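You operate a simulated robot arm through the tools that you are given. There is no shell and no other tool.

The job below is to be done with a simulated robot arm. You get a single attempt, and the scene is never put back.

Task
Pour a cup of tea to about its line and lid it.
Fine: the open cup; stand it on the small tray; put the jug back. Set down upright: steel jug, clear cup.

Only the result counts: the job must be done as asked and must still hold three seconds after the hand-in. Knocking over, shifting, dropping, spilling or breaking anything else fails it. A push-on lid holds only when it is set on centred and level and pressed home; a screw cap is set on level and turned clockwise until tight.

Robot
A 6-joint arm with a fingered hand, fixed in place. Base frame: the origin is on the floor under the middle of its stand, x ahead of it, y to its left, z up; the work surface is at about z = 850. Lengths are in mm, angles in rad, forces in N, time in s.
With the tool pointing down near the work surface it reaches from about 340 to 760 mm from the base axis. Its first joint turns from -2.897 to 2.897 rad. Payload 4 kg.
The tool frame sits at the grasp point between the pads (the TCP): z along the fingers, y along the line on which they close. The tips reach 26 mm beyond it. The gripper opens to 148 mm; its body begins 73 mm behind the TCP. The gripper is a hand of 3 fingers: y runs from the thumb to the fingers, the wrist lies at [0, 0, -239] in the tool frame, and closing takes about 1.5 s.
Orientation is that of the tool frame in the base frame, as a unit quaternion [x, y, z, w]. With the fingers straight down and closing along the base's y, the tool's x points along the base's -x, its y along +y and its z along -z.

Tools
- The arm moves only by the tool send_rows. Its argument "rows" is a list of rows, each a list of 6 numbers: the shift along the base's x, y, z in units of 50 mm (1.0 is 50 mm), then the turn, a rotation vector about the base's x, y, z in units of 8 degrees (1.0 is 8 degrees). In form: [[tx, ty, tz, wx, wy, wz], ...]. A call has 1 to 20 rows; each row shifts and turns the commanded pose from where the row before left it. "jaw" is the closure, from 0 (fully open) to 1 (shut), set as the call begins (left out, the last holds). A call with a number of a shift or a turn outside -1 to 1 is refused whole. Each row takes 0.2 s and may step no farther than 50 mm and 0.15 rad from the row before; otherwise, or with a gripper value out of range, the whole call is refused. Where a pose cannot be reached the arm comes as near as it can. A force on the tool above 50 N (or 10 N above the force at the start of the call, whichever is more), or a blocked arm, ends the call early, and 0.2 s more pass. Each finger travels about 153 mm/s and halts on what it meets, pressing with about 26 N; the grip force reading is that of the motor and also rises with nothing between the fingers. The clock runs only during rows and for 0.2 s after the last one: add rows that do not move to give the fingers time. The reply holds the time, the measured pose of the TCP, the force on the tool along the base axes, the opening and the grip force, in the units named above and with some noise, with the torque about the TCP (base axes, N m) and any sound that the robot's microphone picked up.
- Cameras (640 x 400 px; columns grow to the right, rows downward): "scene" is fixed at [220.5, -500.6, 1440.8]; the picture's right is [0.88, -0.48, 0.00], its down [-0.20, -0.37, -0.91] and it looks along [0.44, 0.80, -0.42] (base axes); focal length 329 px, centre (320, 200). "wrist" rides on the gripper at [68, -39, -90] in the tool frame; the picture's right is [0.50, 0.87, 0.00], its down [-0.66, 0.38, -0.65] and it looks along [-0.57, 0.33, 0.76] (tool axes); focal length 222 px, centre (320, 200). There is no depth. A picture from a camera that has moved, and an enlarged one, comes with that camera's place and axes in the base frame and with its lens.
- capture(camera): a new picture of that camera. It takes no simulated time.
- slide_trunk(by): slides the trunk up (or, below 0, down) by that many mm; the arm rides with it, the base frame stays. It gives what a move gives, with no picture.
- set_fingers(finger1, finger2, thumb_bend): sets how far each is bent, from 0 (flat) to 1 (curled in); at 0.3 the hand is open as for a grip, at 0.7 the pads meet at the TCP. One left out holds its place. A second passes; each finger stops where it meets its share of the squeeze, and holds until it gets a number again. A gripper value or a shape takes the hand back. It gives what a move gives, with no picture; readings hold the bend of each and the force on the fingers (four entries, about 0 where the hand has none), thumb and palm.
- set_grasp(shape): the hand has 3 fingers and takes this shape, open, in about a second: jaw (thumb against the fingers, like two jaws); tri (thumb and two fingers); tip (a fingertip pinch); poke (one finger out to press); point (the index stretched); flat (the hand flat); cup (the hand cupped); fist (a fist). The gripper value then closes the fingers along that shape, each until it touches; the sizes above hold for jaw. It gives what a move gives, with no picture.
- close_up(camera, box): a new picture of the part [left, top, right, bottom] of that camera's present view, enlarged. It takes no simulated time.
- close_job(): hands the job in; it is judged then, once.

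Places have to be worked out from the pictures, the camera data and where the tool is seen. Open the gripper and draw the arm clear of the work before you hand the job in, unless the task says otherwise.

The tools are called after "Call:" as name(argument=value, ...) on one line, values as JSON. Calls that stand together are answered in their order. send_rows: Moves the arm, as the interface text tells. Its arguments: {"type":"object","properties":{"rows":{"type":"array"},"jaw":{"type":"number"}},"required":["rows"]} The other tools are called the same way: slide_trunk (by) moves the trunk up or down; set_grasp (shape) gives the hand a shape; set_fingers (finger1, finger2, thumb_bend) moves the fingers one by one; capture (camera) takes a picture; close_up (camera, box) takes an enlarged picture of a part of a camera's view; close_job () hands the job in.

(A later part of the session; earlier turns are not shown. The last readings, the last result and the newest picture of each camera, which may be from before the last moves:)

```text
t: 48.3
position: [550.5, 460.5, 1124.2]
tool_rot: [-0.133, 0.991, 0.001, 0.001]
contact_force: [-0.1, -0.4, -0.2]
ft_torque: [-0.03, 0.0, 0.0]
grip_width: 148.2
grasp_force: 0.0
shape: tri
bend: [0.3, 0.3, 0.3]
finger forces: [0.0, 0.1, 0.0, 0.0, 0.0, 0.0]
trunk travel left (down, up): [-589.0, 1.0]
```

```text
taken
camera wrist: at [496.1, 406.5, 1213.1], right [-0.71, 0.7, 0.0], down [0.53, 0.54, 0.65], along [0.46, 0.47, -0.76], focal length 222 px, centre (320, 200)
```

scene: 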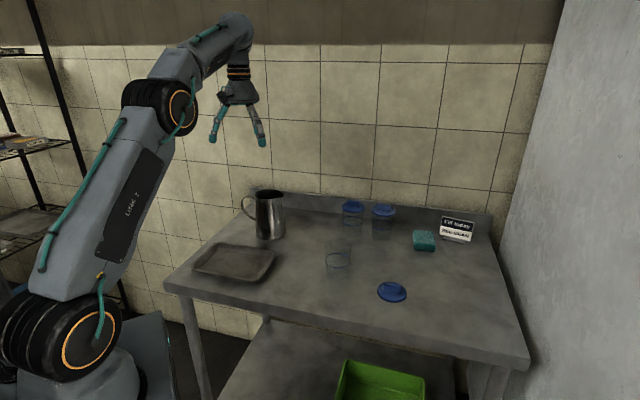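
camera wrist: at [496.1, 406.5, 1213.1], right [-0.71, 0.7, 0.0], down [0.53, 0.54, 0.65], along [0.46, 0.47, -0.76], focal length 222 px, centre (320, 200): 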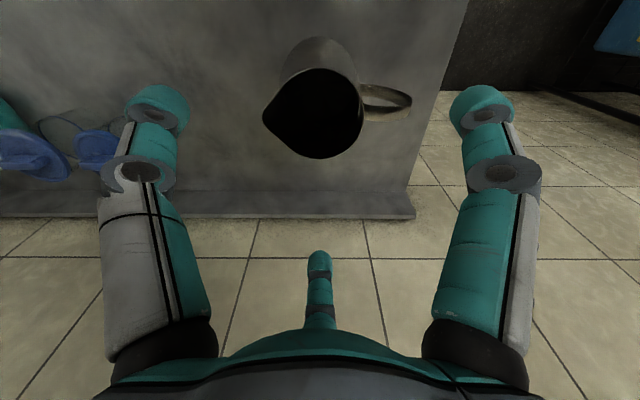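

The wrist view puts the rim centre at (550, 460), right under the TCP. I descend straight with the fingers open around the jug.

Call:
send_rows(rows=[[0, 0, -0.6, 0, 0, 0], [0, 0, -0.6, 0, 0, 0], [0, 0, -0.6, 0, 0, 0]])

Call:
capture(camera="wrist")

Call:
close_up(camera="scene", box=[200, 120, 340, 250])

```text
t: 49.1
position: [553.8, 459.7, 1029.3]
tool_rot: [-0.134, 0.991, 0.0, 0.0]
contact_force: [-0.5, -0.3, 0.2]
ft_torque: [-0.02, 0.02, -0.03]
grip_width: 148.1
grasp_force: 0.0
shape: tri
bend: [0.3, 0.3, 0.3]
finger forces: [0.0, 0.1, 0.0, 0.1, 0.0, 0.1]
trunk travel left (down, up): [-589.0, 1.0]
```

```text
taken
camera wrist: at [498.1, 404.8, 1119.0], right [-0.71, 0.7, 0.0], down [0.53, 0.54, 0.65], along [0.46, 0.47, -0.76], focal length 222 px, centre (320, 200)
```

wrist: 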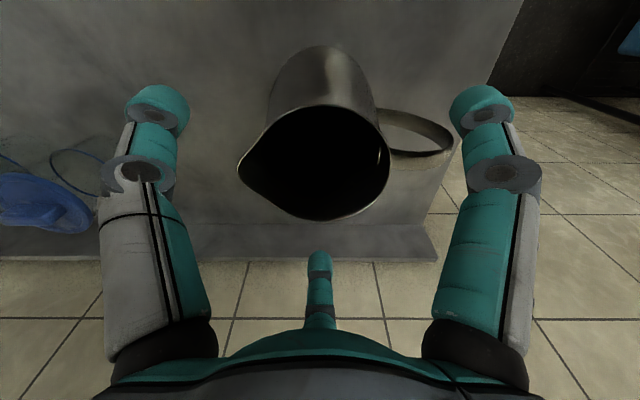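

```text
3.08 times, centred on (270, 185) of scene
camera zoom: at [220.5, -500.6, 1440.8], right [0.88, -0.48, 0.0], down [-0.2, -0.37, -0.91], along [0.44, 0.8, -0.42], focal length 1014 px, centre (474, 246)
```

zoom: 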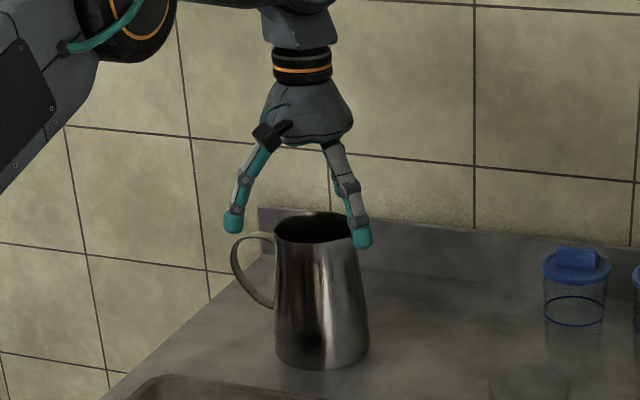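

Everything lines up within a few mm and the fingers clear the handle and spout. I descend the rest of the way to z≈960.

Call:
send_rows(rows=[[-0.03, 0, -0.46, 0, 0, 0], [-0.03, 0, -0.46, 0, 0, 0], [0, 0, -0.46, 0, 0, 0], [0, 0, 0, 0, 0, 0]])

Call:
capture(camera="wrist")

Call:
close_up(camera="scene", box=[210, 140, 330, 250])

```text
t: 50.1
position: [549.5, 458.8, 963.9]
tool_rot: [-0.134, 0.991, 0.0, 0.001]
contact_force: [0.4, 0.9, 0.4]
ft_torque: [-0.04, -0.03, 0.01]
grip_width: 148.0
grasp_force: 0.0
shape: tri
bend: [0.3, 0.3, 0.3]
finger forces: [0.1, 0.1, 0.0, 0.1, 0.0, 0.1]
trunk travel left (down, up): [-589.0, 1.0]
```

```text
taken
camera wrist: at [494.5, 404.5, 1053.6], right [-0.71, 0.7, 0.0], down [0.53, 0.54, 0.65], along [0.46, 0.47, -0.76], focal length 222 px, centre (320, 200)
```

wrist: 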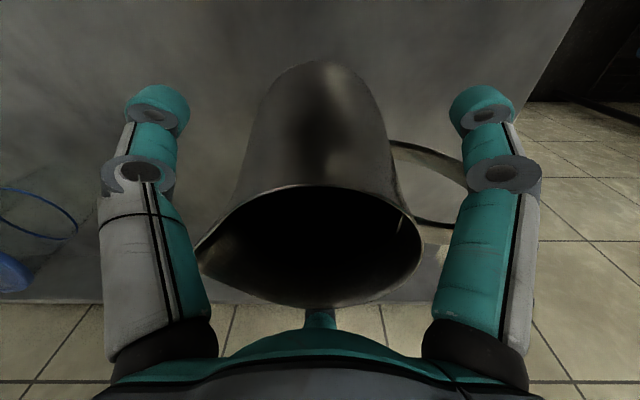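

```text
3.64 times, centred on (270, 195) of scene
camera zoom: at [220.5, -500.6, 1440.8], right [0.88, -0.48, 0.0], down [-0.2, -0.37, -0.91], along [0.44, 0.8, -0.42], focal length 1198 px, centre (502, 218)
```

zoom: 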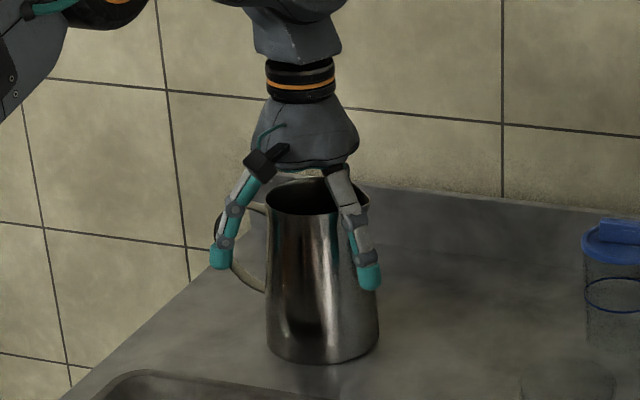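

The hand straddles the jug cleanly. I close the grip and give the fingers time.

Call:
send_rows(rows=[[0, 0, 0, 0, 0, 0], [0, 0, 0, 0, 0, 0], [0, 0, 0, 0, 0, 0], [0, 0, 0, 0, 0, 0], [0, 0, 0, 0, 0, 0], [0, 0, 0, 0, 0, 0], [0, 0, 0, 0, 0, 0], [0, 0, 0, 0, 0, 0]], jaw=1.0)

Call:
capture(camera="wrist")

Call:
close_up(camera="scene", box=[210, 140, 330, 250])

```text
t: 51.9
position: [549.0, 459.3, 965.0]
tool_rot: [-0.134, 0.991, 0.0, 0.001]
contact_force: [-2.0, 0.1, -0.1]
ft_torque: [-0.02, -0.01, -0.03]
grip_width: 82.3
grasp_force: 26.5
shape: tri
bend: [0.36, 0.3, 0.7]
finger forces: [23.4, 23.0, 0.1, 0.0, 23.7, 0.0]
trunk travel left (down, up): [-589.0, 1.0]
```

```text
taken
camera wrist: at [494.5, 404.5, 1053.9], right [-0.71, 0.7, 0.0], down [0.53, 0.54, 0.65], along [0.46, 0.47, -0.76], focal length 222 px, centre (320, 200)
```

wrist: 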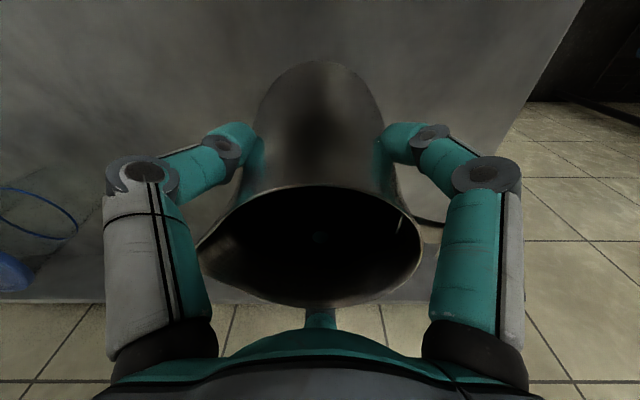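

```text
3.64 times, centred on (270, 195) of scene
camera zoom: at [220.5, -500.6, 1440.8], right [0.88, -0.48, 0.0], down [-0.2, -0.37, -0.91], along [0.44, 0.8, -0.42], focal length 1198 px, centre (502, 218)
```

zoom: 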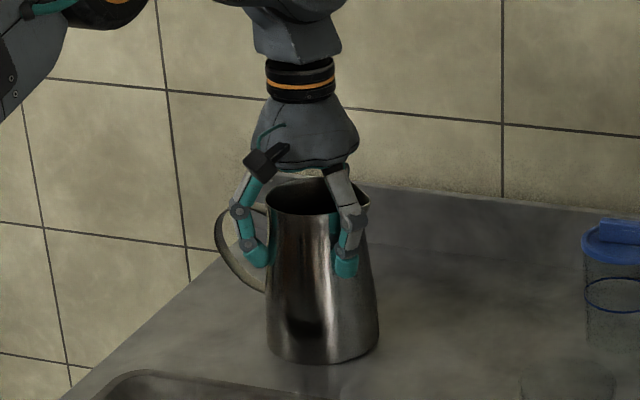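

All three fingers press at about 23 N and the jug didn't move. I lift a little to weigh it and check the hold.

Call:
send_rows(rows=[[0, 0, 0.2, 0, 0, 0], [0, 0, 0.2, 0, 0, 0], [0, 0, 0.2, 0, 0, 0], [0, 0, 0.2, 0, 0, 0], [0, 0, 0, 0, 0, 0], [0, 0, 0, 0, 0, 0]])

Call:
close_up(camera="scene", box=[210, 140, 330, 250])

Call:
close_up(camera="wrist", box=[180, 160, 440, 330])

```text
t: 53.3
position: [548.6, 459.9, 1003.7]
tool_rot: [-0.134, 0.991, 0.0, -0.001]
contact_force: [-0.8, 0.4, -5.2]
ft_torque: [-0.02, 0.01, 0.0]
grip_width: 82.4
grasp_force: 26.5
shape: tri
bend: [0.36, 0.3, 0.7]
finger forces: [23.1, 23.3, 0.0, 0.1, 23.4, 0.0]
trunk travel left (down, up): [-589.0, 1.0]
```

```text
3.64 times, centred on (270, 195) of scene
camera zoom: at [220.5, -500.6, 1440.8], right [0.88, -0.48, 0.0], down [-0.2, -0.37, -0.91], along [0.44, 0.8, -0.42], focal length 1198 px, centre (502, 218)
```

zoom: 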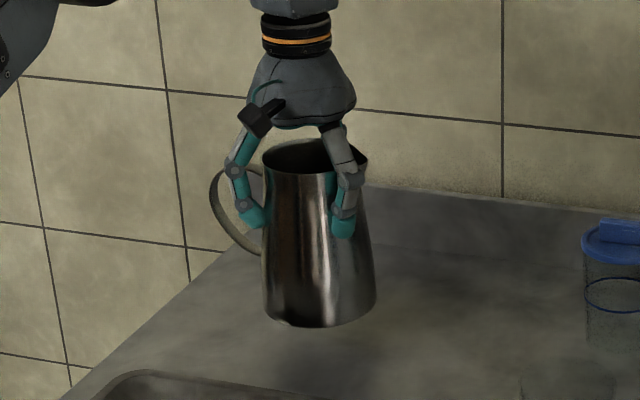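

```text
2.35 times, centred on (310, 245) of wrist
camera zoom: at [494.1, 405.3, 1093.3], right [-0.71, 0.7, 0.0], down [0.53, 0.54, 0.65], along [0.46, 0.47, -0.76], focal length 523 px, centre (344, 94)
```

zoom: 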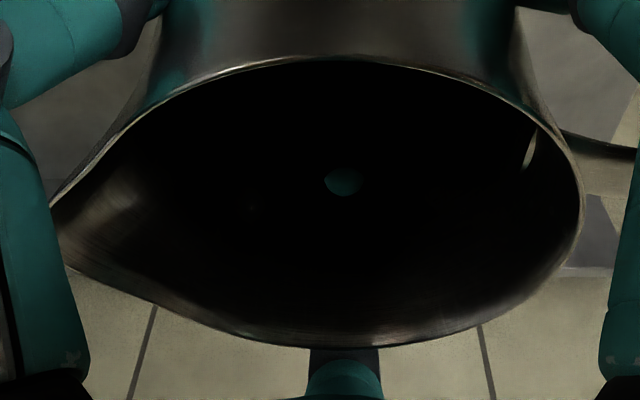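

The load is about 0.53 kg and held firmly, level, with no slip. I lift clear and retract inward over open table before turning the jug.

Call:
send_rows(rows=[[0, 0, 0.3, 0, 0, 0], [0, 0, 0.4, 0, 0, 0], [-0.15, -0.25, 0.3, 0, 0, 0], [-0.25, -0.4, 0.2, 0, 0, 0], [-0.25, -0.4, 0.15, 0, 0, 0], [-0.25, -0.4, 0.15, 0, 0, 0], [-0.25, -0.4, 0.15, 0, 0, 0], [-0.25, -0.4, 0.15, 0, 0, 0], [-0.25, -0.4, 0.15, 0, 0, 0], [-0.25, -0.4, 0.15, 0, 0, 0], [-0.1, -0.2, 0.1, 0, 0, 0], [0, 0, 0, 0, 0, 0]])

```text
t: 55.9
position: [448.9, 297.3, 1114.8]
tool_rot: [-0.135, 0.991, 0.0, 0.0]
contact_force: [0.4, -0.4, -4.2]
ft_torque: [-0.03, 0.0, 0.0]
grip_width: 82.3
grasp_force: 25.7
shape: tri
bend: [0.36, 0.3, 0.7]
finger forces: [23.0, 23.6, 0.1, 0.0, 23.8, 0.1]
trunk travel left (down, up): [-589.0, 1.0]
```

The grip holds steady. I turn the jug 155° clockwise so the spout ends up facing azimuth 160°, while easing toward the cup side.

Call:
send_rows(rows=[[0.07, -0.127, 0.02, 0, 0, -0.4], [0.07, -0.127, 0.02, 0, 0, -0.8], [0.07, -0.127, 0.02, 0, 0, -1], [0.07, -0.127, 0.02, 0, 0, -1], [0.07, -0.127, 0.02, 0, 0, -1], [0.07, -0.127, 0.02, 0, 0, -1], [0.07, -0.127, 0.02, 0, 0, -1], [0.07, -0.127, 0.02, 0, 0, -1], [0.07, -0.127, 0.02, 0, 0, -1], [0.07, -0.127, 0.02, 0, 0, -1], [0.07, -0.127, 0.02, 0, 0, -1], [0.07, -0.127, 0.02, 0, 0, -1], [0.07, -0.127, 0.02, 0, 0, -1], [0.07, -0.127, 0.02, 0, 0, -1], [0.07, -0.127, 0.02, 0, 0, -1], [0.07, -0.127, 0.02, 0, 0, -1], [0.07, -0.127, 0.02, 0, 0, -1], [0.07, -0.127, 0.02, 0, 0, -1], [0.07, -0.127, 0.02, 0, 0, -1], [0.07, -0.127, 0.02, 0, 0, -1]])

Call:
send_rows(rows=[[0, 0, 0, 0, 0, -0.8], [0, 0, 0, 0, 0, -0.4], [0, 0, 0, 0, 0, 0]])

Call:
capture(camera="scene")

Call:
capture(camera="wrist")

```text
t: 60.1
position: [519.2, 171.7, 1134.7]
tool_rot: [0.934, 0.356, -0.001, 0.0]
contact_force: [1.0, -0.7, -5.0]
ft_torque: [0.06, -0.01, 0.0]
grip_width: 82.2
grasp_force: 26.3
shape: tri
bend: [0.36, 0.3, 0.7]
finger forces: [23.0, 23.6, 0.0, 0.0, 23.7, 0.1]
trunk travel left (down, up): [-589.0, 1.0]
```

```text
t: 60.9
position: [518.7, 171.5, 1134.9]
tool_rot: [0.961, 0.278, 0.0, 0.001]
contact_force: [-0.6, -0.5, -4.3]
ft_torque: [0.05, -0.01, -0.02]
grip_width: 82.0
grasp_force: 26.4
shape: tri
bend: [0.36, 0.3, 0.7]
finger forces: [23.0, 23.5, 0.1, 0.0, 23.7, 0.0]
trunk travel left (down, up): [-589.0, 1.0]
```

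```text
taken
```

scene: 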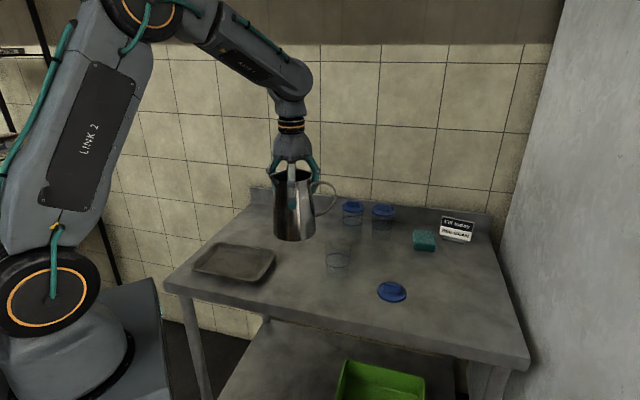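

```text
taken
camera wrist: at [554.6, 241.6, 1224.4], right [0.88, -0.47, 0.0], down [-0.35, -0.67, 0.65], along [-0.31, -0.58, -0.76], focal length 222 px, centre (320, 200)
```

wrist: 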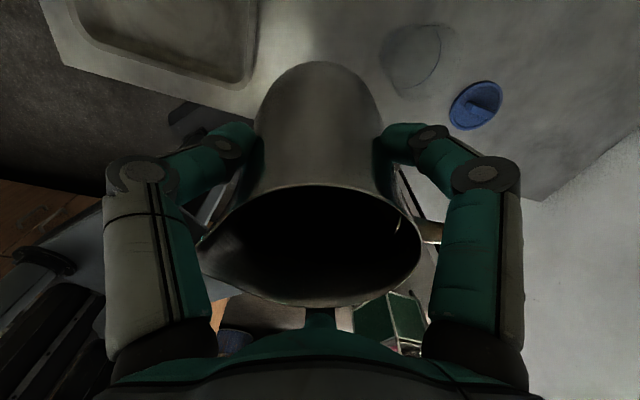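

The spout now faces about azimuth 152°. I pull back, tilt a safe 40° (well below pouring), and then step the trunk down so the steeper tilt becomes reachable.

Call:
send_rows(rows=[[-0.2, 0.14, 0.12, 0, 0, 0], [-0.2, 0.14, 0.12, -0.24, -0.44, 0], [-0.2, 0.14, 0.12, -0.38, -0.7, 0], [-0.2, 0.14, 0.12, -0.38, -0.7, 0], [-0.2, 0.14, 0.12, -0.38, -0.7, 0], [-0.2, 0.14, 0.12, -0.38, -0.7, 0], [-0.1, 0.1, 0.1, -0.38, -0.7, 0], [-0.1, 0.06, 0.1, -0.24, -0.44, 0], [0, 0, 0, 0, 0, 0]])

Call:
slide_trunk(by=-120)

```text
t: 62.9
position: [448.6, 223.0, 1180.0]
tool_rot: [0.903, 0.261, 0.242, 0.241]
contact_force: [0.4, -0.1, -4.4]
ft_torque: [0.13, 0.14, 0.02]
grip_width: 82.0
grasp_force: 25.7
shape: tri
bend: [0.37, 0.3, 0.7]
finger forces: [22.6, 24.1, 0.1, 0.0, 26.2, 0.0]
trunk travel left (down, up): [-589.0, 1.0]
```

```text
t: 64.4
position: [447.8, 222.1, 1060.3]
tool_rot: [0.903, 0.262, 0.242, 0.24]
contact_force: [0.3, -0.4, -5.6]
ft_torque: [0.11, 0.13, -0.01]
grip_width: 82.1
grasp_force: 26.0
shape: tri
bend: [0.37, 0.3, 0.7]
finger forces: [22.5, 24.3, 0.0, 0.0, 26.2, 0.1]
trunk travel left (down, up): [-469.0, 121.0]
```

Call:
send_rows(rows=[[0, 0, 0.3, 0, 0, 0], [0, 0, 0.5, 0, 0, 0], [0, 0, 0.5, 0, 0, 0], [0, 0, 0.5, 0, 0, 0], [0, 0, 0.3, 0, 0, 0], [0, 0, 0.3, 0, 0, 0], [0, 0, 0, 0, 0, 0]])

Call:
slide_trunk(by=-120)

Call:
send_rows(rows=[[0, 0, 0.3, 0, 0, 0], [0, 0, 0.5, 0, 0, 0], [0, 0, 0.5, 0, 0, 0], [0, 0, 0.5, 0, 0, 0], [0, 0, 0.3, 0, 0, 0], [0, 0, 0.3, 0, 0, 0], [0, 0, 0, 0, 0, 0]])

```text
t: 66.0
position: [449.9, 222.1, 1182.1]
tool_rot: [0.903, 0.261, 0.242, 0.239]
contact_force: [0.8, -0.8, -4.8]
ft_torque: [0.12, 0.19, -0.02]
grip_width: 82.3
grasp_force: 26.0
shape: tri
bend: [0.37, 0.3, 0.7]
finger forces: [22.6, 24.4, 0.1, 0.1, 26.1, 0.1]
trunk travel left (down, up): [-469.0, 121.0]
```

```text
t: 67.5
position: [450.0, 221.5, 1061.0]
tool_rot: [0.903, 0.261, 0.242, 0.239]
contact_force: [0.2, 0.0, -4.4]
ft_torque: [0.13, 0.14, -0.02]
grip_width: 81.9
grasp_force: 26.1
shape: tri
bend: [0.37, 0.3, 0.7]
finger forces: [22.6, 24.4, 0.0, 0.0, 26.2, 0.0]
trunk travel left (down, up): [-349.0, 241.0]
```

```text
t: 69.1
position: [448.3, 222.7, 1180.1]
tool_rot: [0.903, 0.261, 0.243, 0.24]
contact_force: [-0.5, 0.5, -4.9]
ft_torque: [0.09, 0.13, 0.0]
grip_width: 82.1
grasp_force: 25.6
shape: tri
bend: [0.37, 0.3, 0.7]
finger forces: [22.6, 24.5, 0.0, 0.1, 26.3, 0.1]
trunk travel left (down, up): [-349.0, 241.0]
```

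Call:
slide_trunk(by=-120)

Call:
send_rows(rows=[[0, 0, 0.3, 0, 0, 0], [0, 0, 0.3, 0, 0, 0], [0, 0, 0.3, 0, 0, 0], [0, 0, 0.3, 0, 0, 0], [0, 0, 0, 0, 0, 0]])

Call:
capture(camera="scene")

Call:
capture(camera="wrist")

```text
t: 70.6
position: [448.2, 221.4, 1060.6]
tool_rot: [0.903, 0.261, 0.243, 0.239]
contact_force: [-0.5, 0.7, -4.5]
ft_torque: [0.11, 0.15, -0.01]
grip_width: 82.0
grasp_force: 26.1
shape: tri
bend: [0.37, 0.3, 0.7]
finger forces: [22.6, 24.5, 0.0, 0.0, 26.3, 0.0]
trunk travel left (down, up): [-229.0, 361.0]
```

```text
t: 71.8
position: [448.9, 222.9, 1121.9]
tool_rot: [0.903, 0.261, 0.242, 0.24]
contact_force: [-0.2, 0.3, -5.7]
ft_torque: [0.1, 0.14, -0.01]
grip_width: 82.2
grasp_force: 26.2
shape: tri
bend: [0.37, 0.3, 0.7]
finger forces: [22.6, 24.6, 0.0, 0.0, 26.4, 0.0]
trunk travel left (down, up): [-229.0, 361.0]
```

```text
taken
```

scene: 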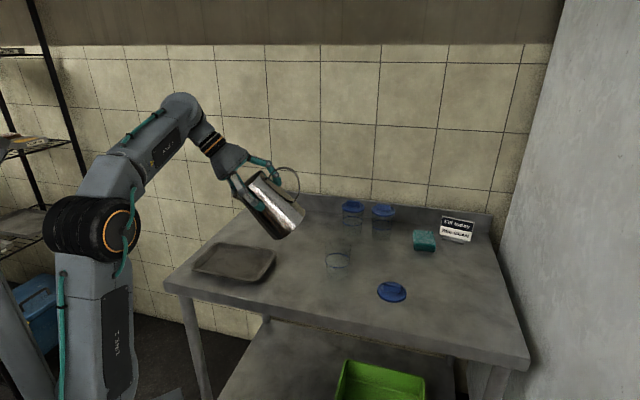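

```text
taken
camera wrist: at [434.3, 320.4, 1189.0], right [0.68, -0.35, 0.64], down [-0.72, -0.47, 0.51], along [0.12, -0.81, -0.57], focal length 222 px, centre (320, 200)
```

wrist: 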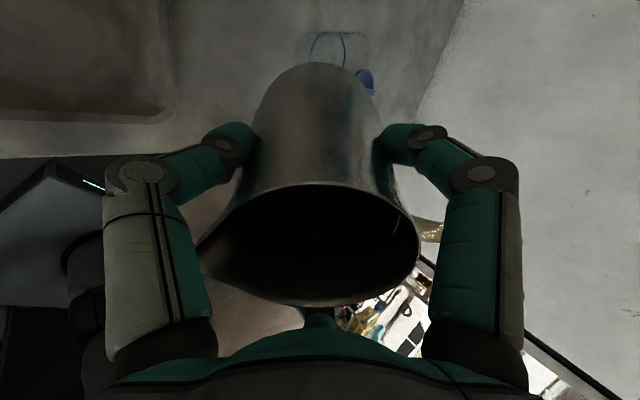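

The arm is clear of the table edge. I take an enlarged look at the open cup to pin down its position, line and rim.

Call:
close_up(camera="scene", box=[306, 225, 370, 285])

Call:
close_up(camera="wrist", box=[280, 10, 400, 110])

```text
6.67 times, centred on (338, 255) of scene
camera zoom: at [220.5, -500.6, 1440.8], right [0.88, -0.48, 0.0], down [-0.2, -0.37, -0.91], along [0.44, 0.8, -0.42], focal length 2196 px, centre (200, -167)
```

zoom: 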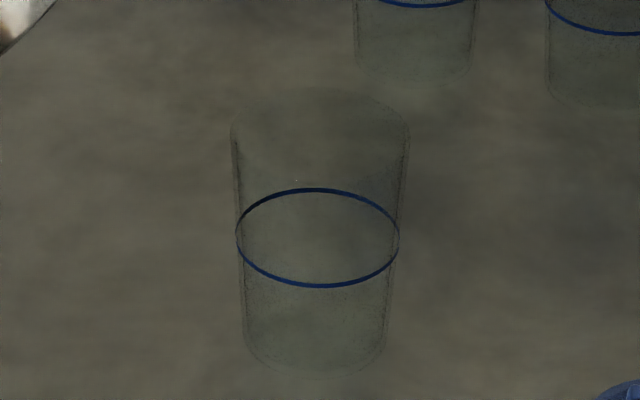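

```text
4.00 times, centred on (340, 60) of wrist
camera zoom: at [434.3, 320.4, 1189.0], right [0.68, -0.35, 0.64], down [-0.72, -0.47, 0.51], along [0.12, -0.81, -0.57], focal length 888 px, centre (240, 760)
```

zoom: 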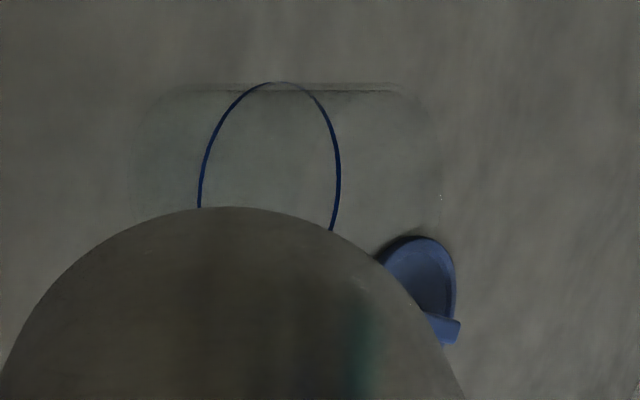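

Triangulation puts the cup at (633, 146), its line at z≈901 and its rim at z≈955. I raise the trunk slightly and cross over the cup with plenty of clearance at a 50° tilt, still below pouring.

Call:
slide_trunk(by=50)

Call:
send_rows(rows=[[0.3, -0.12, -0.05, 0, 0, 0], [0.5, -0.205, -0.1, -0.1, -0.18, 0], [0.6, -0.245, -0.12, -0.12, -0.22, 0], [0.6, -0.245, -0.12, -0.12, -0.22, 0], [0.6, -0.245, -0.15, -0.12, -0.22, 0], [0.6, -0.245, -0.15, -0.12, -0.22, 0], [0.6, -0.245, -0.15, 0, 0, 0], [0.6, -0.245, -0.15, 0, 0, 0], [0.5, -0.205, -0.1, 0, 0, 0], [0.26, -0.12, -0.05, 0, 0, 0], [0, 0, 0, 0, 0, 0]])

Call:
capture(camera="scene")

```text
t: 72.8
position: [449.5, 222.6, 1170.4]
tool_rot: [0.903, 0.26, 0.243, 0.24]
contact_force: [0.1, -0.1, -5.4]
ft_torque: [0.12, 0.13, -0.02]
grip_width: 81.8
grasp_force: 26.3
shape: tri
bend: [0.37, 0.3, 0.7]
finger forces: [22.7, 24.5, 0.1, 0.0, 26.3, 0.0]
trunk travel left (down, up): [-279.0, 311.0]
```

```text
t: 75.2
position: [705.4, 118.3, 1111.6]
tool_rot: [0.872, 0.253, 0.297, 0.295]
contact_force: [0.6, 0.3, -5.1]
ft_torque: [0.09, 0.17, 0.0]
grip_width: 82.1
grasp_force: 25.8
shape: tri
bend: [0.37, 0.3, 0.7]
finger forces: [22.5, 24.7, 0.0, 0.0, 26.9, 0.1]
trunk travel left (down, up): [-279.0, 311.0]
```

```text
taken
```

scene: 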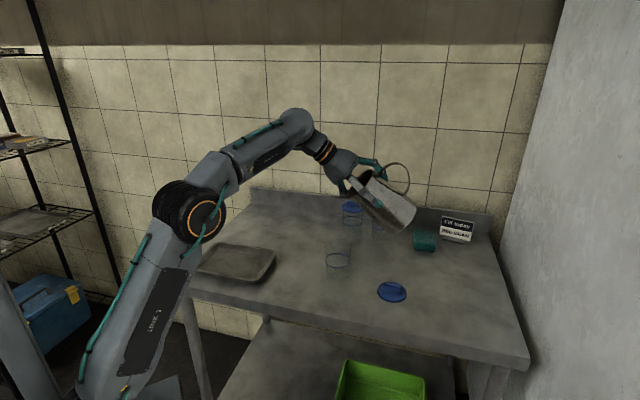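

The tilt is 49.5° and the jug is past the cup. I lower the trunk 50 mm, then bring the lip down over the cup at a 58° tilt and look closely.

Call:
slide_trunk(by=-50)

Call:
send_rows(rows=[[0, 0, -0.2, -0.127, -0.233, 0], [0, 0, -0.22, -0.127, -0.233, 0], [0, 0, -0.22, -0.127, -0.233, 0], [0, 0, -0.2, -0.127, -0.233, 0], [0, 0, 0, 0, 0, 0]])

Call:
close_up(camera="scene", box=[290, 150, 450, 290])

Call:
capture(camera="wrist")

```text
t: 76.1
position: [705.4, 118.2, 1061.9]
tool_rot: [0.872, 0.252, 0.298, 0.294]
contact_force: [0.7, -0.1, -5.4]
ft_torque: [0.14, 0.19, -0.01]
grip_width: 82.0
grasp_force: 26.4
shape: tri
bend: [0.37, 0.3, 0.7]
finger forces: [22.5, 25.0, 0.1, 0.0, 26.8, 0.1]
trunk travel left (down, up): [-229.0, 361.0]
```

```text
t: 77.3
position: [706.7, 116.6, 1019.6]
tool_rot: [0.84, 0.244, 0.345, 0.341]
contact_force: [0.6, 0.2, -5.0]
ft_torque: [0.17, 0.19, 0.04]
grip_width: 82.1
grasp_force: 26.2
shape: tri
bend: [0.37, 0.3, 0.7]
finger forces: [22.4, 24.9, 0.0, 0.1, 27.4, 0.0]
trunk travel left (down, up): [-229.0, 361.0]
```

```text
2.86 times, centred on (370, 220) of scene
camera zoom: at [220.5, -500.6, 1440.8], right [0.88, -0.48, 0.0], down [-0.2, -0.37, -0.91], along [0.44, 0.8, -0.42], focal length 941 px, centre (177, 143)
```

zoom: 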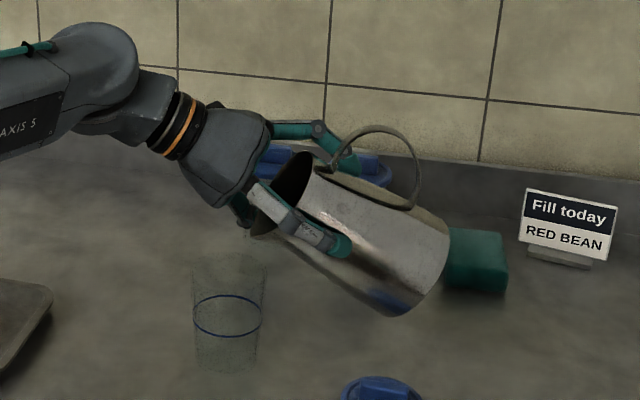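

```text
taken
camera wrist: at [676.4, 223.1, 1065.4], right [0.47, -0.24, 0.85], down [-0.84, -0.4, 0.36], along [0.26, -0.88, -0.39], focal length 222 px, centre (320, 200)
```

wrist: 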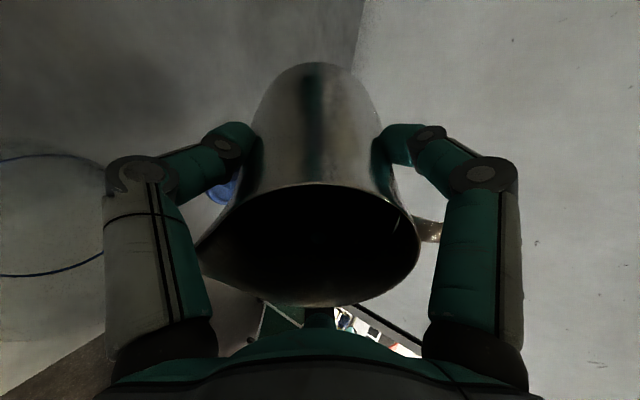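

The lip is over the cup, 15–17 mm to the far side of its centre as planned, and nothing flows yet at 58°. I tilt on in small steps with the lip held in place.

Call:
send_rows(rows=[[-0.017, 0.009, 0.041, -0.12, -0.22, 0], [-0.017, 0.009, 0.041, -0.12, -0.22, 0], [0, 0, 0, 0, 0, 0]])

Call:
close_up(camera="scene", box=[300, 200, 380, 280])

Call:
close_up(camera="wrist", box=[180, 160, 440, 330])

```text
t: 78.1
position: [705.6, 119.1, 1024.0]
tool_rot: [0.823, 0.238, 0.366, 0.364]
contact_force: [0.5, -1.0, -3.4]
ft_torque: [0.13, 0.21, -0.03]
grip_width: 82.2
grasp_force: 26.1
shape: tri
bend: [0.37, 0.3, 0.7]
finger forces: [22.4, 25.0, 0.0, 0.2, 27.4, 0.1]
trunk travel left (down, up): [-229.0, 361.0]
```

```text
5.00 times, centred on (340, 240) of scene
camera zoom: at [220.5, -500.6, 1440.8], right [0.88, -0.48, 0.0], down [-0.2, -0.37, -0.91], along [0.44, 0.8, -0.42], focal length 1647 px, centre (220, 0)
```

zoom: 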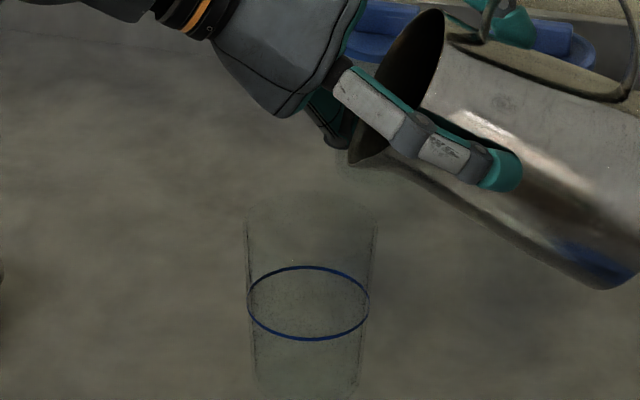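

```text
2.35 times, centred on (310, 245) of wrist
camera zoom: at [671.8, 226.5, 1063.8], right [0.42, -0.21, 0.88], down [-0.86, -0.39, 0.32], along [0.28, -0.9, -0.35], focal length 523 px, centre (344, 94)
```

zoom: 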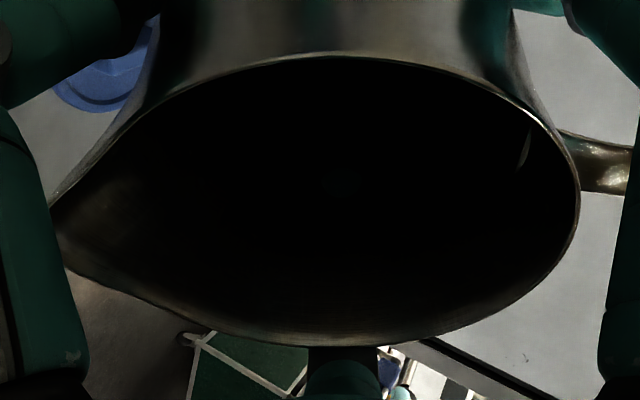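

62° and still no flow; the lip stays over the cup. I continue in 2° steps, checking after each.

Call:
send_rows(rows=[[-0.018, 0.01, 0.04, -0.12, -0.22, 0], [0, 0, 0, 0, 0, 0]])

Call:
close_up(camera="scene", box=[300, 200, 380, 280])

Call:
send_rows(rows=[[-0.018, 0.01, 0.04, -0.12, -0.22, 0], [0, 0, 0, 0, 0, 0]])

Call:
close_up(camera="scene", box=[300, 200, 380, 280])

```text
t: 78.7
position: [705.2, 118.4, 1024.2]
tool_rot: [0.814, 0.235, 0.377, 0.374]
contact_force: [-0.5, 0.6, -5.1]
ft_torque: [0.12, 0.21, 0.0]
grip_width: 82.1
grasp_force: 25.7
shape: tri
bend: [0.37, 0.3, 0.7]
finger forces: [22.4, 25.0, 0.1, 0.0, 27.5, 0.0]
trunk travel left (down, up): [-229.0, 361.0]
```

```text
5.00 times, centred on (340, 240) of scene
camera zoom: at [220.5, -500.6, 1440.8], right [0.88, -0.48, 0.0], down [-0.2, -0.37, -0.91], along [0.44, 0.8, -0.42], focal length 1647 px, centre (220, 0)
```

zoom: 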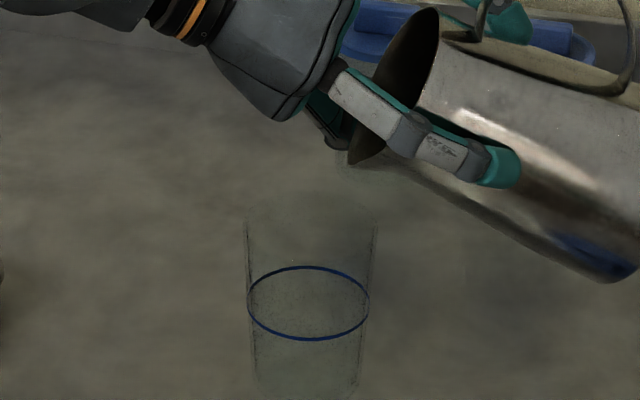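

```text
t: 79.3
position: [704.4, 118.8, 1027.8]
tool_rot: [0.806, 0.233, 0.387, 0.384]
contact_force: [0.4, -0.1, -4.7]
ft_torque: [0.14, 0.18, -0.04]
grip_width: 82.2
grasp_force: 26.3
shape: tri
bend: [0.37, 0.3, 0.7]
finger forces: [22.3, 25.0, 0.0, 0.0, 27.5, 0.0]
trunk travel left (down, up): [-229.0, 361.0]
```

```text
5.00 times, centred on (340, 240) of scene
camera zoom: at [220.5, -500.6, 1440.8], right [0.88, -0.48, 0.0], down [-0.2, -0.37, -0.91], along [0.44, 0.8, -0.42], focal length 1647 px, centre (220, 0)
```

zoom: 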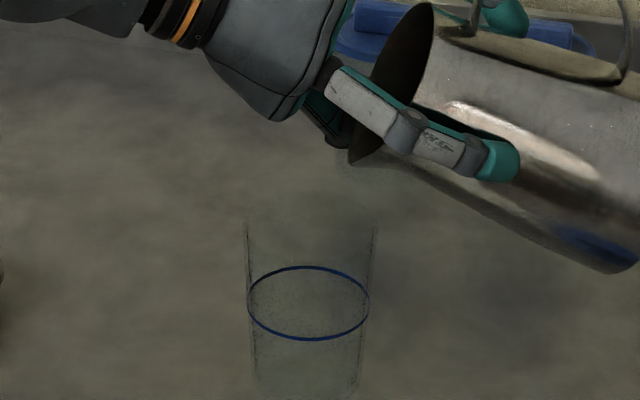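

66° and no flow yet, so the jug holds less than half. I continue to 68° and 70°.

Call:
send_rows(rows=[[-0.021, 0.011, 0.04, -0.12, -0.22, 0], [0, 0, 0, 0, 0, 0]])

Call:
close_up(camera="scene", box=[300, 200, 380, 280])

Call:
send_rows(rows=[[-0.022, 0.012, 0.038, -0.12, -0.22, 0], [0, 0, 0, 0, 0, 0]])

Call:
close_up(camera="scene", box=[300, 200, 380, 280])

```text
t: 79.9
position: [700.3, 119.9, 1030.5]
tool_rot: [0.796, 0.23, 0.398, 0.394]
contact_force: [-0.3, 0.4, -4.8]
ft_torque: [0.16, 0.22, 0.01]
grip_width: 82.1
grasp_force: 26.5
shape: tri
bend: [0.37, 0.3, 0.7]
finger forces: [22.3, 25.1, 0.0, 0.1, 27.6, 0.0]
trunk travel left (down, up): [-229.0, 361.0]
```

```text
5.00 times, centred on (340, 240) of scene
camera zoom: at [220.5, -500.6, 1440.8], right [0.88, -0.48, 0.0], down [-0.2, -0.37, -0.91], along [0.44, 0.8, -0.42], focal length 1647 px, centre (220, 0)
```

zoom: 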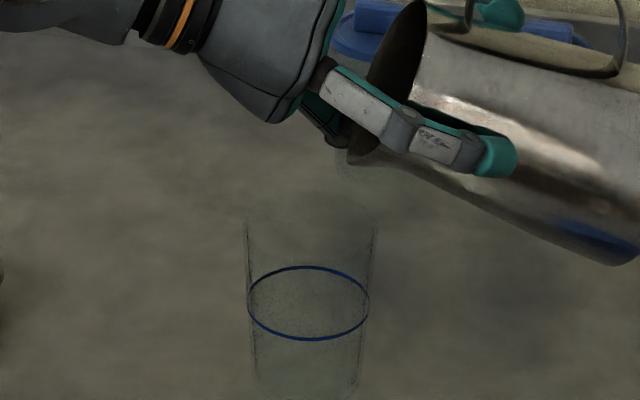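

```text
t: 80.5
position: [700.4, 120.3, 1032.0]
tool_rot: [0.786, 0.227, 0.408, 0.405]
contact_force: [-0.7, 0.0, -4.8]
ft_torque: [0.15, 0.2, -0.03]
grip_width: 81.8
grasp_force: 25.3
shape: tri
bend: [0.37, 0.3, 0.7]
finger forces: [22.4, 25.1, 0.0, 0.1, 27.7, 0.0]
trunk travel left (down, up): [-229.0, 361.0]
```

```text
5.00 times, centred on (340, 240) of scene
camera zoom: at [220.5, -500.6, 1440.8], right [0.88, -0.48, 0.0], down [-0.2, -0.37, -0.91], along [0.44, 0.8, -0.42], focal length 1647 px, centre (220, 0)
```

zoom: 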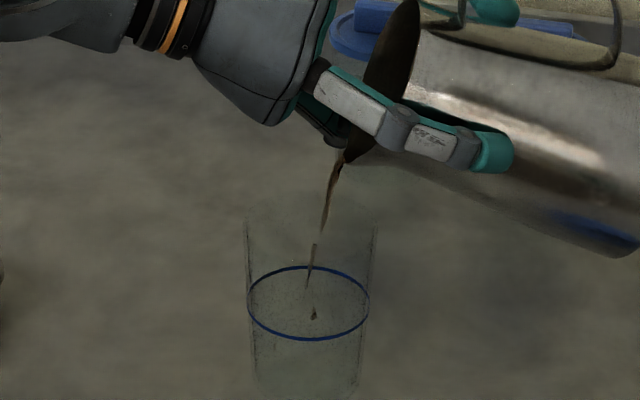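

The tea starts flowing at 70°, straight into the cup. I hold here briefly and watch the level.

Call:
send_rows(rows=[[0, 0, 0, 0, 0, 0], [0, 0, 0, 0, 0, 0], [0, 0, 0, 0, 0, 0]])

Call:
close_up(camera="scene", box=[300, 200, 380, 280])

```text
t: 81.3
position: [700.8, 121.5, 1032.2]
tool_rot: [0.787, 0.228, 0.407, 0.404]
contact_force: [0.0, -0.1, -5.4]
ft_torque: [0.15, 0.22, -0.01]
grip_width: 82.0
grasp_force: 25.3
shape: tri
bend: [0.37, 0.3, 0.7]
finger forces: [22.3, 25.1, 0.0, 0.0, 27.8, 0.0]
trunk travel left (down, up): [-229.0, 361.0]
```

```text
5.00 times, centred on (340, 240) of scene
camera zoom: at [220.5, -500.6, 1440.8], right [0.88, -0.48, 0.0], down [-0.2, -0.37, -0.91], along [0.44, 0.8, -0.42], focal length 1647 px, centre (220, 0)
```

zoom: 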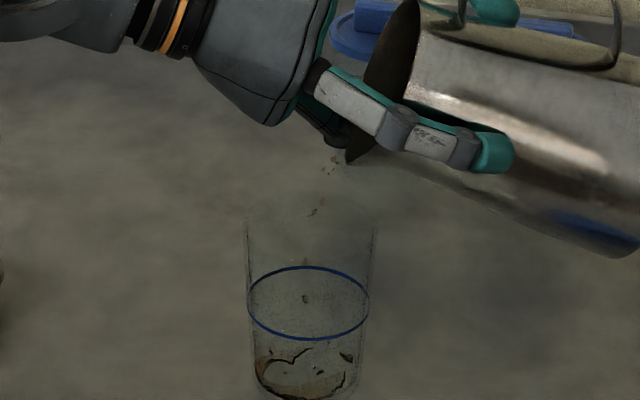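

The flow is nearly quasi-static: each tilt step releases a portion and then stops. I go to 72° and watch.

Call:
send_rows(rows=[[-0.023, 0.013, 0.038, -0.12, -0.22, 0], [0, 0, 0, 0, 0, 0], [0, 0, 0, 0, 0, 0], [0, 0, 0, 0, 0, 0]])

Call:
close_up(camera="scene", box=[300, 200, 380, 280])

```text
t: 82.3
position: [697.8, 122.7, 1033.0]
tool_rot: [0.777, 0.224, 0.418, 0.415]
contact_force: [-0.8, 0.4, -4.4]
ft_torque: [0.17, 0.2, -0.04]
grip_width: 82.1
grasp_force: 26.1
shape: tri
bend: [0.37, 0.3, 0.7]
finger forces: [22.5, 25.2, 0.0, 0.1, 27.7, 0.0]
trunk travel left (down, up): [-229.0, 361.0]
```

```text
5.00 times, centred on (340, 240) of scene
camera zoom: at [220.5, -500.6, 1440.8], right [0.88, -0.48, 0.0], down [-0.2, -0.37, -0.91], along [0.44, 0.8, -0.42], focal length 1647 px, centre (220, 0)
```

zoom: 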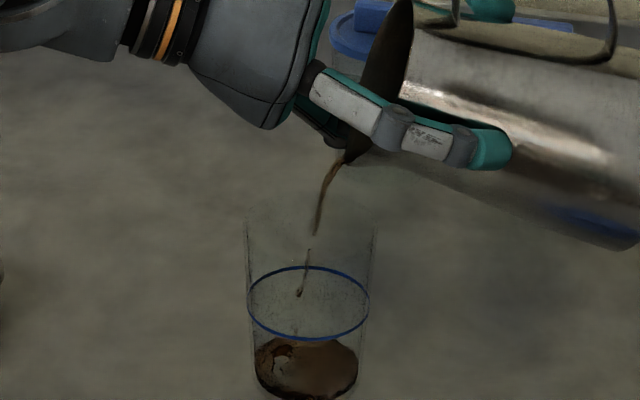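

Call:
send_rows(rows=[[0, 0, 0, 0, 0, 0], [0, 0, 0, 0, 0, 0], [0, 0, 0, 0, 0, 0]])

Call:
close_up(camera="scene", box=[300, 215, 380, 290])

```text
t: 83.1
position: [698.5, 122.7, 1032.5]
tool_rot: [0.777, 0.224, 0.418, 0.414]
contact_force: [-0.7, -0.2, -4.4]
ft_torque: [0.16, 0.22, -0.02]
grip_width: 81.8
grasp_force: 26.0
shape: tri
bend: [0.37, 0.3, 0.7]
finger forces: [22.5, 25.2, 0.0, 0.0, 27.8, 0.1]
trunk travel left (down, up): [-229.0, 361.0]
```

```text
5.33 times, centred on (340, 252) of scene
camera zoom: at [220.5, -500.6, 1440.8], right [0.88, -0.48, 0.0], down [-0.2, -0.37, -0.91], along [0.44, 0.8, -0.42], focal length 1757 px, centre (213, -80)
```

zoom: 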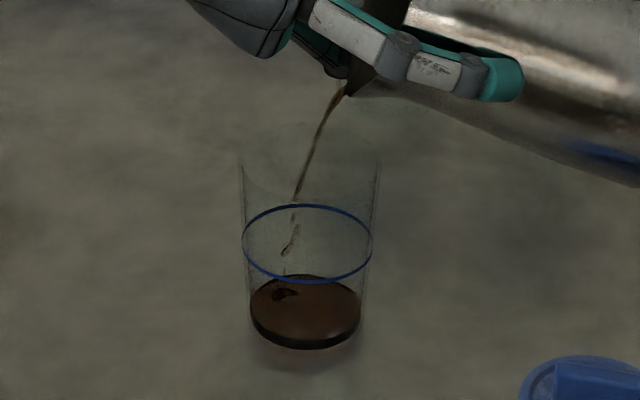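

Still flowing steadily into the middle of the cup; the level is low so far. I hold on.

Call:
send_rows(rows=[[0, 0, 0, 0, 0, 0], [0, 0, 0, 0, 0, 0], [0, 0, 0, 0, 0, 0], [0, 0, 0, 0, 0, 0], [0, 0, 0, 0, 0, 0]])

Call:
close_up(camera="scene", box=[300, 215, 380, 290])

```text
t: 84.3
position: [698.5, 122.5, 1032.6]
tool_rot: [0.777, 0.224, 0.418, 0.414]
contact_force: [-0.7, -1.1, -4.8]
ft_torque: [0.11, 0.22, 0.03]
grip_width: 82.1
grasp_force: 26.0
shape: tri
bend: [0.37, 0.3, 0.7]
finger forces: [22.5, 25.2, 0.0, 0.1, 27.7, 0.0]
trunk travel left (down, up): [-229.0, 361.0]
```

```text
5.33 times, centred on (340, 252) of scene
camera zoom: at [220.5, -500.6, 1440.8], right [0.88, -0.48, 0.0], down [-0.2, -0.37, -0.91], along [0.44, 0.8, -0.42], focal length 1757 px, centre (213, -80)
```

zoom: 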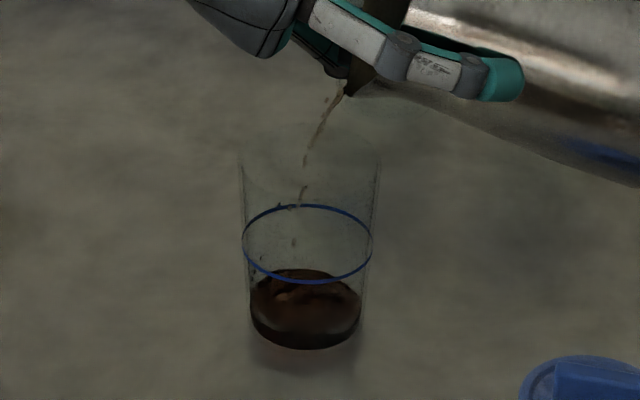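

The flow is tapering and the level is about a third of the way to the line. I add 2° with a slight outward shift to keep the stream centred.

Call:
send_rows(rows=[[0.028, -0.015, 0.036, -0.12, -0.22, 0], [0, 0, 0, 0, 0, 0], [0, 0, 0, 0, 0, 0], [0, 0, 0, 0, 0, 0]])

Call:
close_up(camera="scene", box=[300, 215, 380, 290])

```text
t: 85.3
position: [699.5, 121.2, 1035.3]
tool_rot: [0.767, 0.222, 0.428, 0.424]
contact_force: [0.1, 0.9, -4.0]
ft_torque: [0.17, 0.18, -0.01]
grip_width: 82.1
grasp_force: 25.8
shape: tri
bend: [0.37, 0.3, 0.7]
finger forces: [22.5, 25.2, 0.1, 0.0, 27.6, 0.0]
trunk travel left (down, up): [-229.0, 361.0]
```

```text
5.33 times, centred on (340, 252) of scene
camera zoom: at [220.5, -500.6, 1440.8], right [0.88, -0.48, 0.0], down [-0.2, -0.37, -0.91], along [0.44, 0.8, -0.42], focal length 1757 px, centre (213, -80)
```

zoom: 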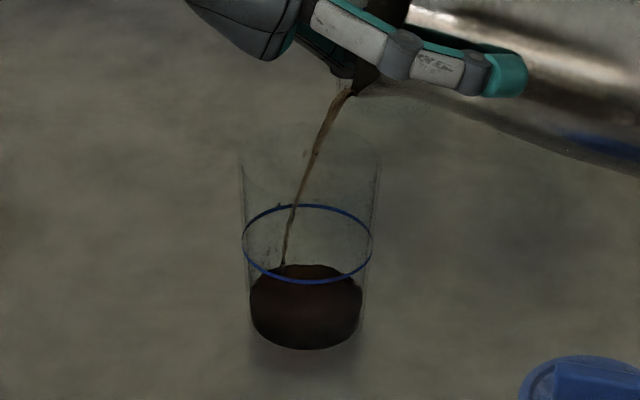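

Call:
send_rows(rows=[[0, 0, 0, 0, 0, 0], [0, 0, 0, 0, 0, 0], [0, 0, 0, 0, 0, 0], [0, 0, 0, 0, 0, 0]])

Call:
close_up(camera="scene", box=[300, 215, 380, 290])

```text
t: 86.3
position: [700.6, 120.4, 1035.1]
tool_rot: [0.767, 0.222, 0.428, 0.424]
contact_force: [-0.3, 0.3, -4.7]
ft_torque: [0.12, 0.2, 0.0]
grip_width: 81.8
grasp_force: 25.5
shape: tri
bend: [0.37, 0.3, 0.7]
finger forces: [22.5, 25.2, 0.0, 0.0, 27.6, 0.0]
trunk travel left (down, up): [-229.0, 361.0]
```

```text
5.33 times, centred on (340, 252) of scene
camera zoom: at [220.5, -500.6, 1440.8], right [0.88, -0.48, 0.0], down [-0.2, -0.37, -0.91], along [0.44, 0.8, -0.42], focal length 1757 px, centre (213, -80)
```

zoom: 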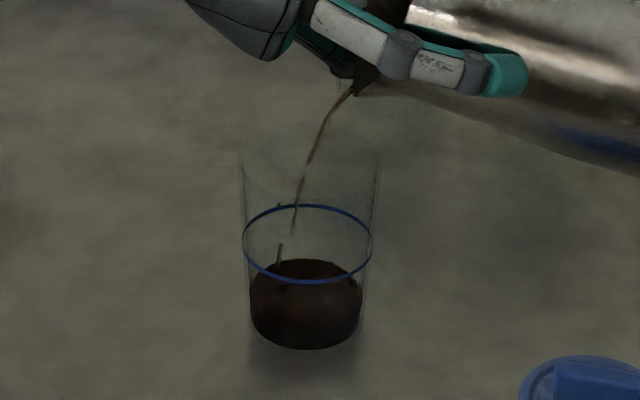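

The level is climbing, about 40% of the way to the line. I add 2° more, to 76°.

Call:
send_rows(rows=[[0.01, -0.006, 0.035, -0.12, -0.22, 0], [0, 0, 0, 0, 0, 0], [0, 0, 0, 0, 0, 0], [0, 0, 0, 0, 0, 0], [0, 0, 0, 0, 0, 0]])

Call:
close_up(camera="scene", box=[300, 215, 380, 290])

Call:
capture(camera="scene")

```text
t: 87.5
position: [701.0, 119.7, 1036.7]
tool_rot: [0.756, 0.219, 0.438, 0.435]
contact_force: [-0.7, 0.7, -4.5]
ft_torque: [0.13, 0.21, 0.03]
grip_width: 81.9
grasp_force: 26.1
shape: tri
bend: [0.37, 0.3, 0.7]
finger forces: [22.6, 25.2, 0.0, 0.1, 27.4, 0.0]
trunk travel left (down, up): [-229.0, 361.0]
```

```text
5.33 times, centred on (340, 252) of scene
camera zoom: at [220.5, -500.6, 1440.8], right [0.88, -0.48, 0.0], down [-0.2, -0.37, -0.91], along [0.44, 0.8, -0.42], focal length 1757 px, centre (213, -80)
```

zoom: 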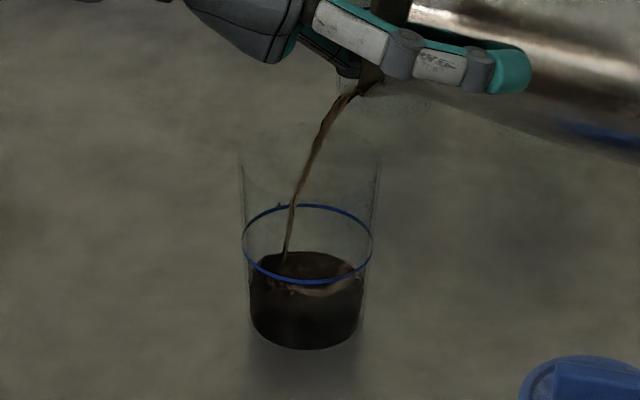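

```text
taken
```

scene: 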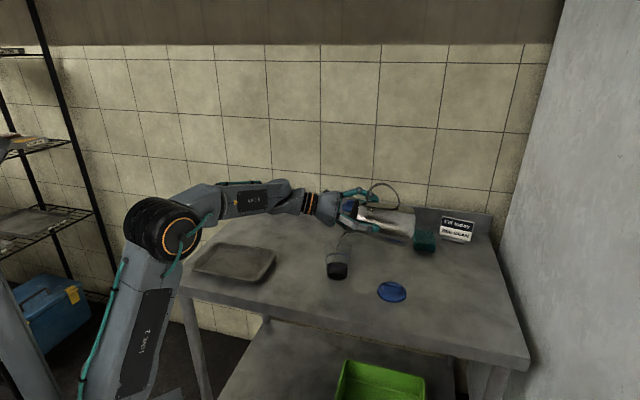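

Call:
send_rows(rows=[[0, 0, 0, 0, 0, 0], [0, 0, 0, 0, 0, 0], [0, 0, 0, 0, 0, 0], [0, 0, 0, 0, 0, 0], [0, 0, 0, 0, 0, 0]])

Call:
close_up(camera="scene", box=[300, 215, 380, 290])

```text
t: 88.7
position: [701.7, 120.6, 1037.0]
tool_rot: [0.756, 0.218, 0.438, 0.435]
contact_force: [-0.5, 0.5, -4.2]
ft_torque: [0.14, 0.17, 0.01]
grip_width: 81.8
grasp_force: 26.6
shape: tri
bend: [0.37, 0.3, 0.7]
finger forces: [22.7, 25.3, 0.0, 0.1, 27.4, 0.0]
trunk travel left (down, up): [-229.0, 361.0]
```

```text
5.33 times, centred on (340, 252) of scene
camera zoom: at [220.5, -500.6, 1440.8], right [0.88, -0.48, 0.0], down [-0.2, -0.37, -0.91], along [0.44, 0.8, -0.42], focal length 1757 px, centre (213, -80)
```

zoom: 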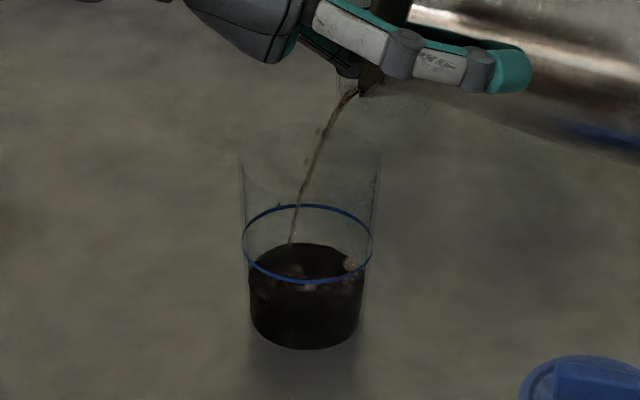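

The level is roughly halfway to the line. I go to 78°.

Call:
send_rows(rows=[[0, 0, 0.034, -0.12, -0.22, 0], [0, 0, 0, 0, 0, 0], [0, 0, 0, 0, 0, 0], [0, 0, 0, 0, 0, 0], [0, 0, 0, 0, 0, 0], [0, 0, 0, 0, 0, 0], [0, 0, 0, 0, 0, 0]])

Call:
close_up(camera="scene", box=[300, 215, 380, 290])

```text
t: 90.3
position: [701.4, 121.3, 1037.8]
tool_rot: [0.746, 0.216, 0.447, 0.444]
contact_force: [0.2, -1.2, -4.5]
ft_torque: [0.17, 0.21, 0.04]
grip_width: 81.9
grasp_force: 26.2
shape: tri
bend: [0.37, 0.3, 0.7]
finger forces: [22.8, 25.3, 0.1, 0.0, 27.4, 0.0]
trunk travel left (down, up): [-229.0, 361.0]
```

```text
5.33 times, centred on (340, 252) of scene
camera zoom: at [220.5, -500.6, 1440.8], right [0.88, -0.48, 0.0], down [-0.2, -0.37, -0.91], along [0.44, 0.8, -0.42], focal length 1757 px, centre (213, -80)
```

zoom: 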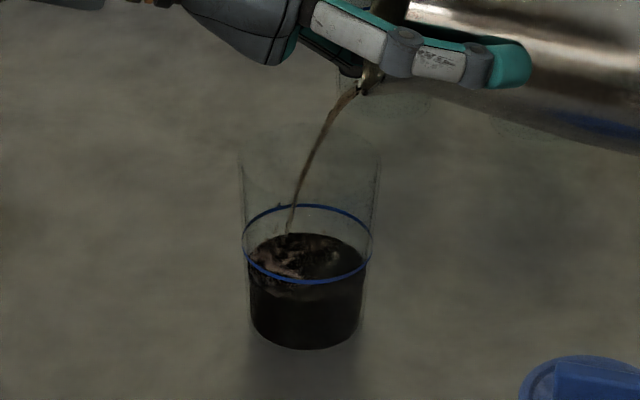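

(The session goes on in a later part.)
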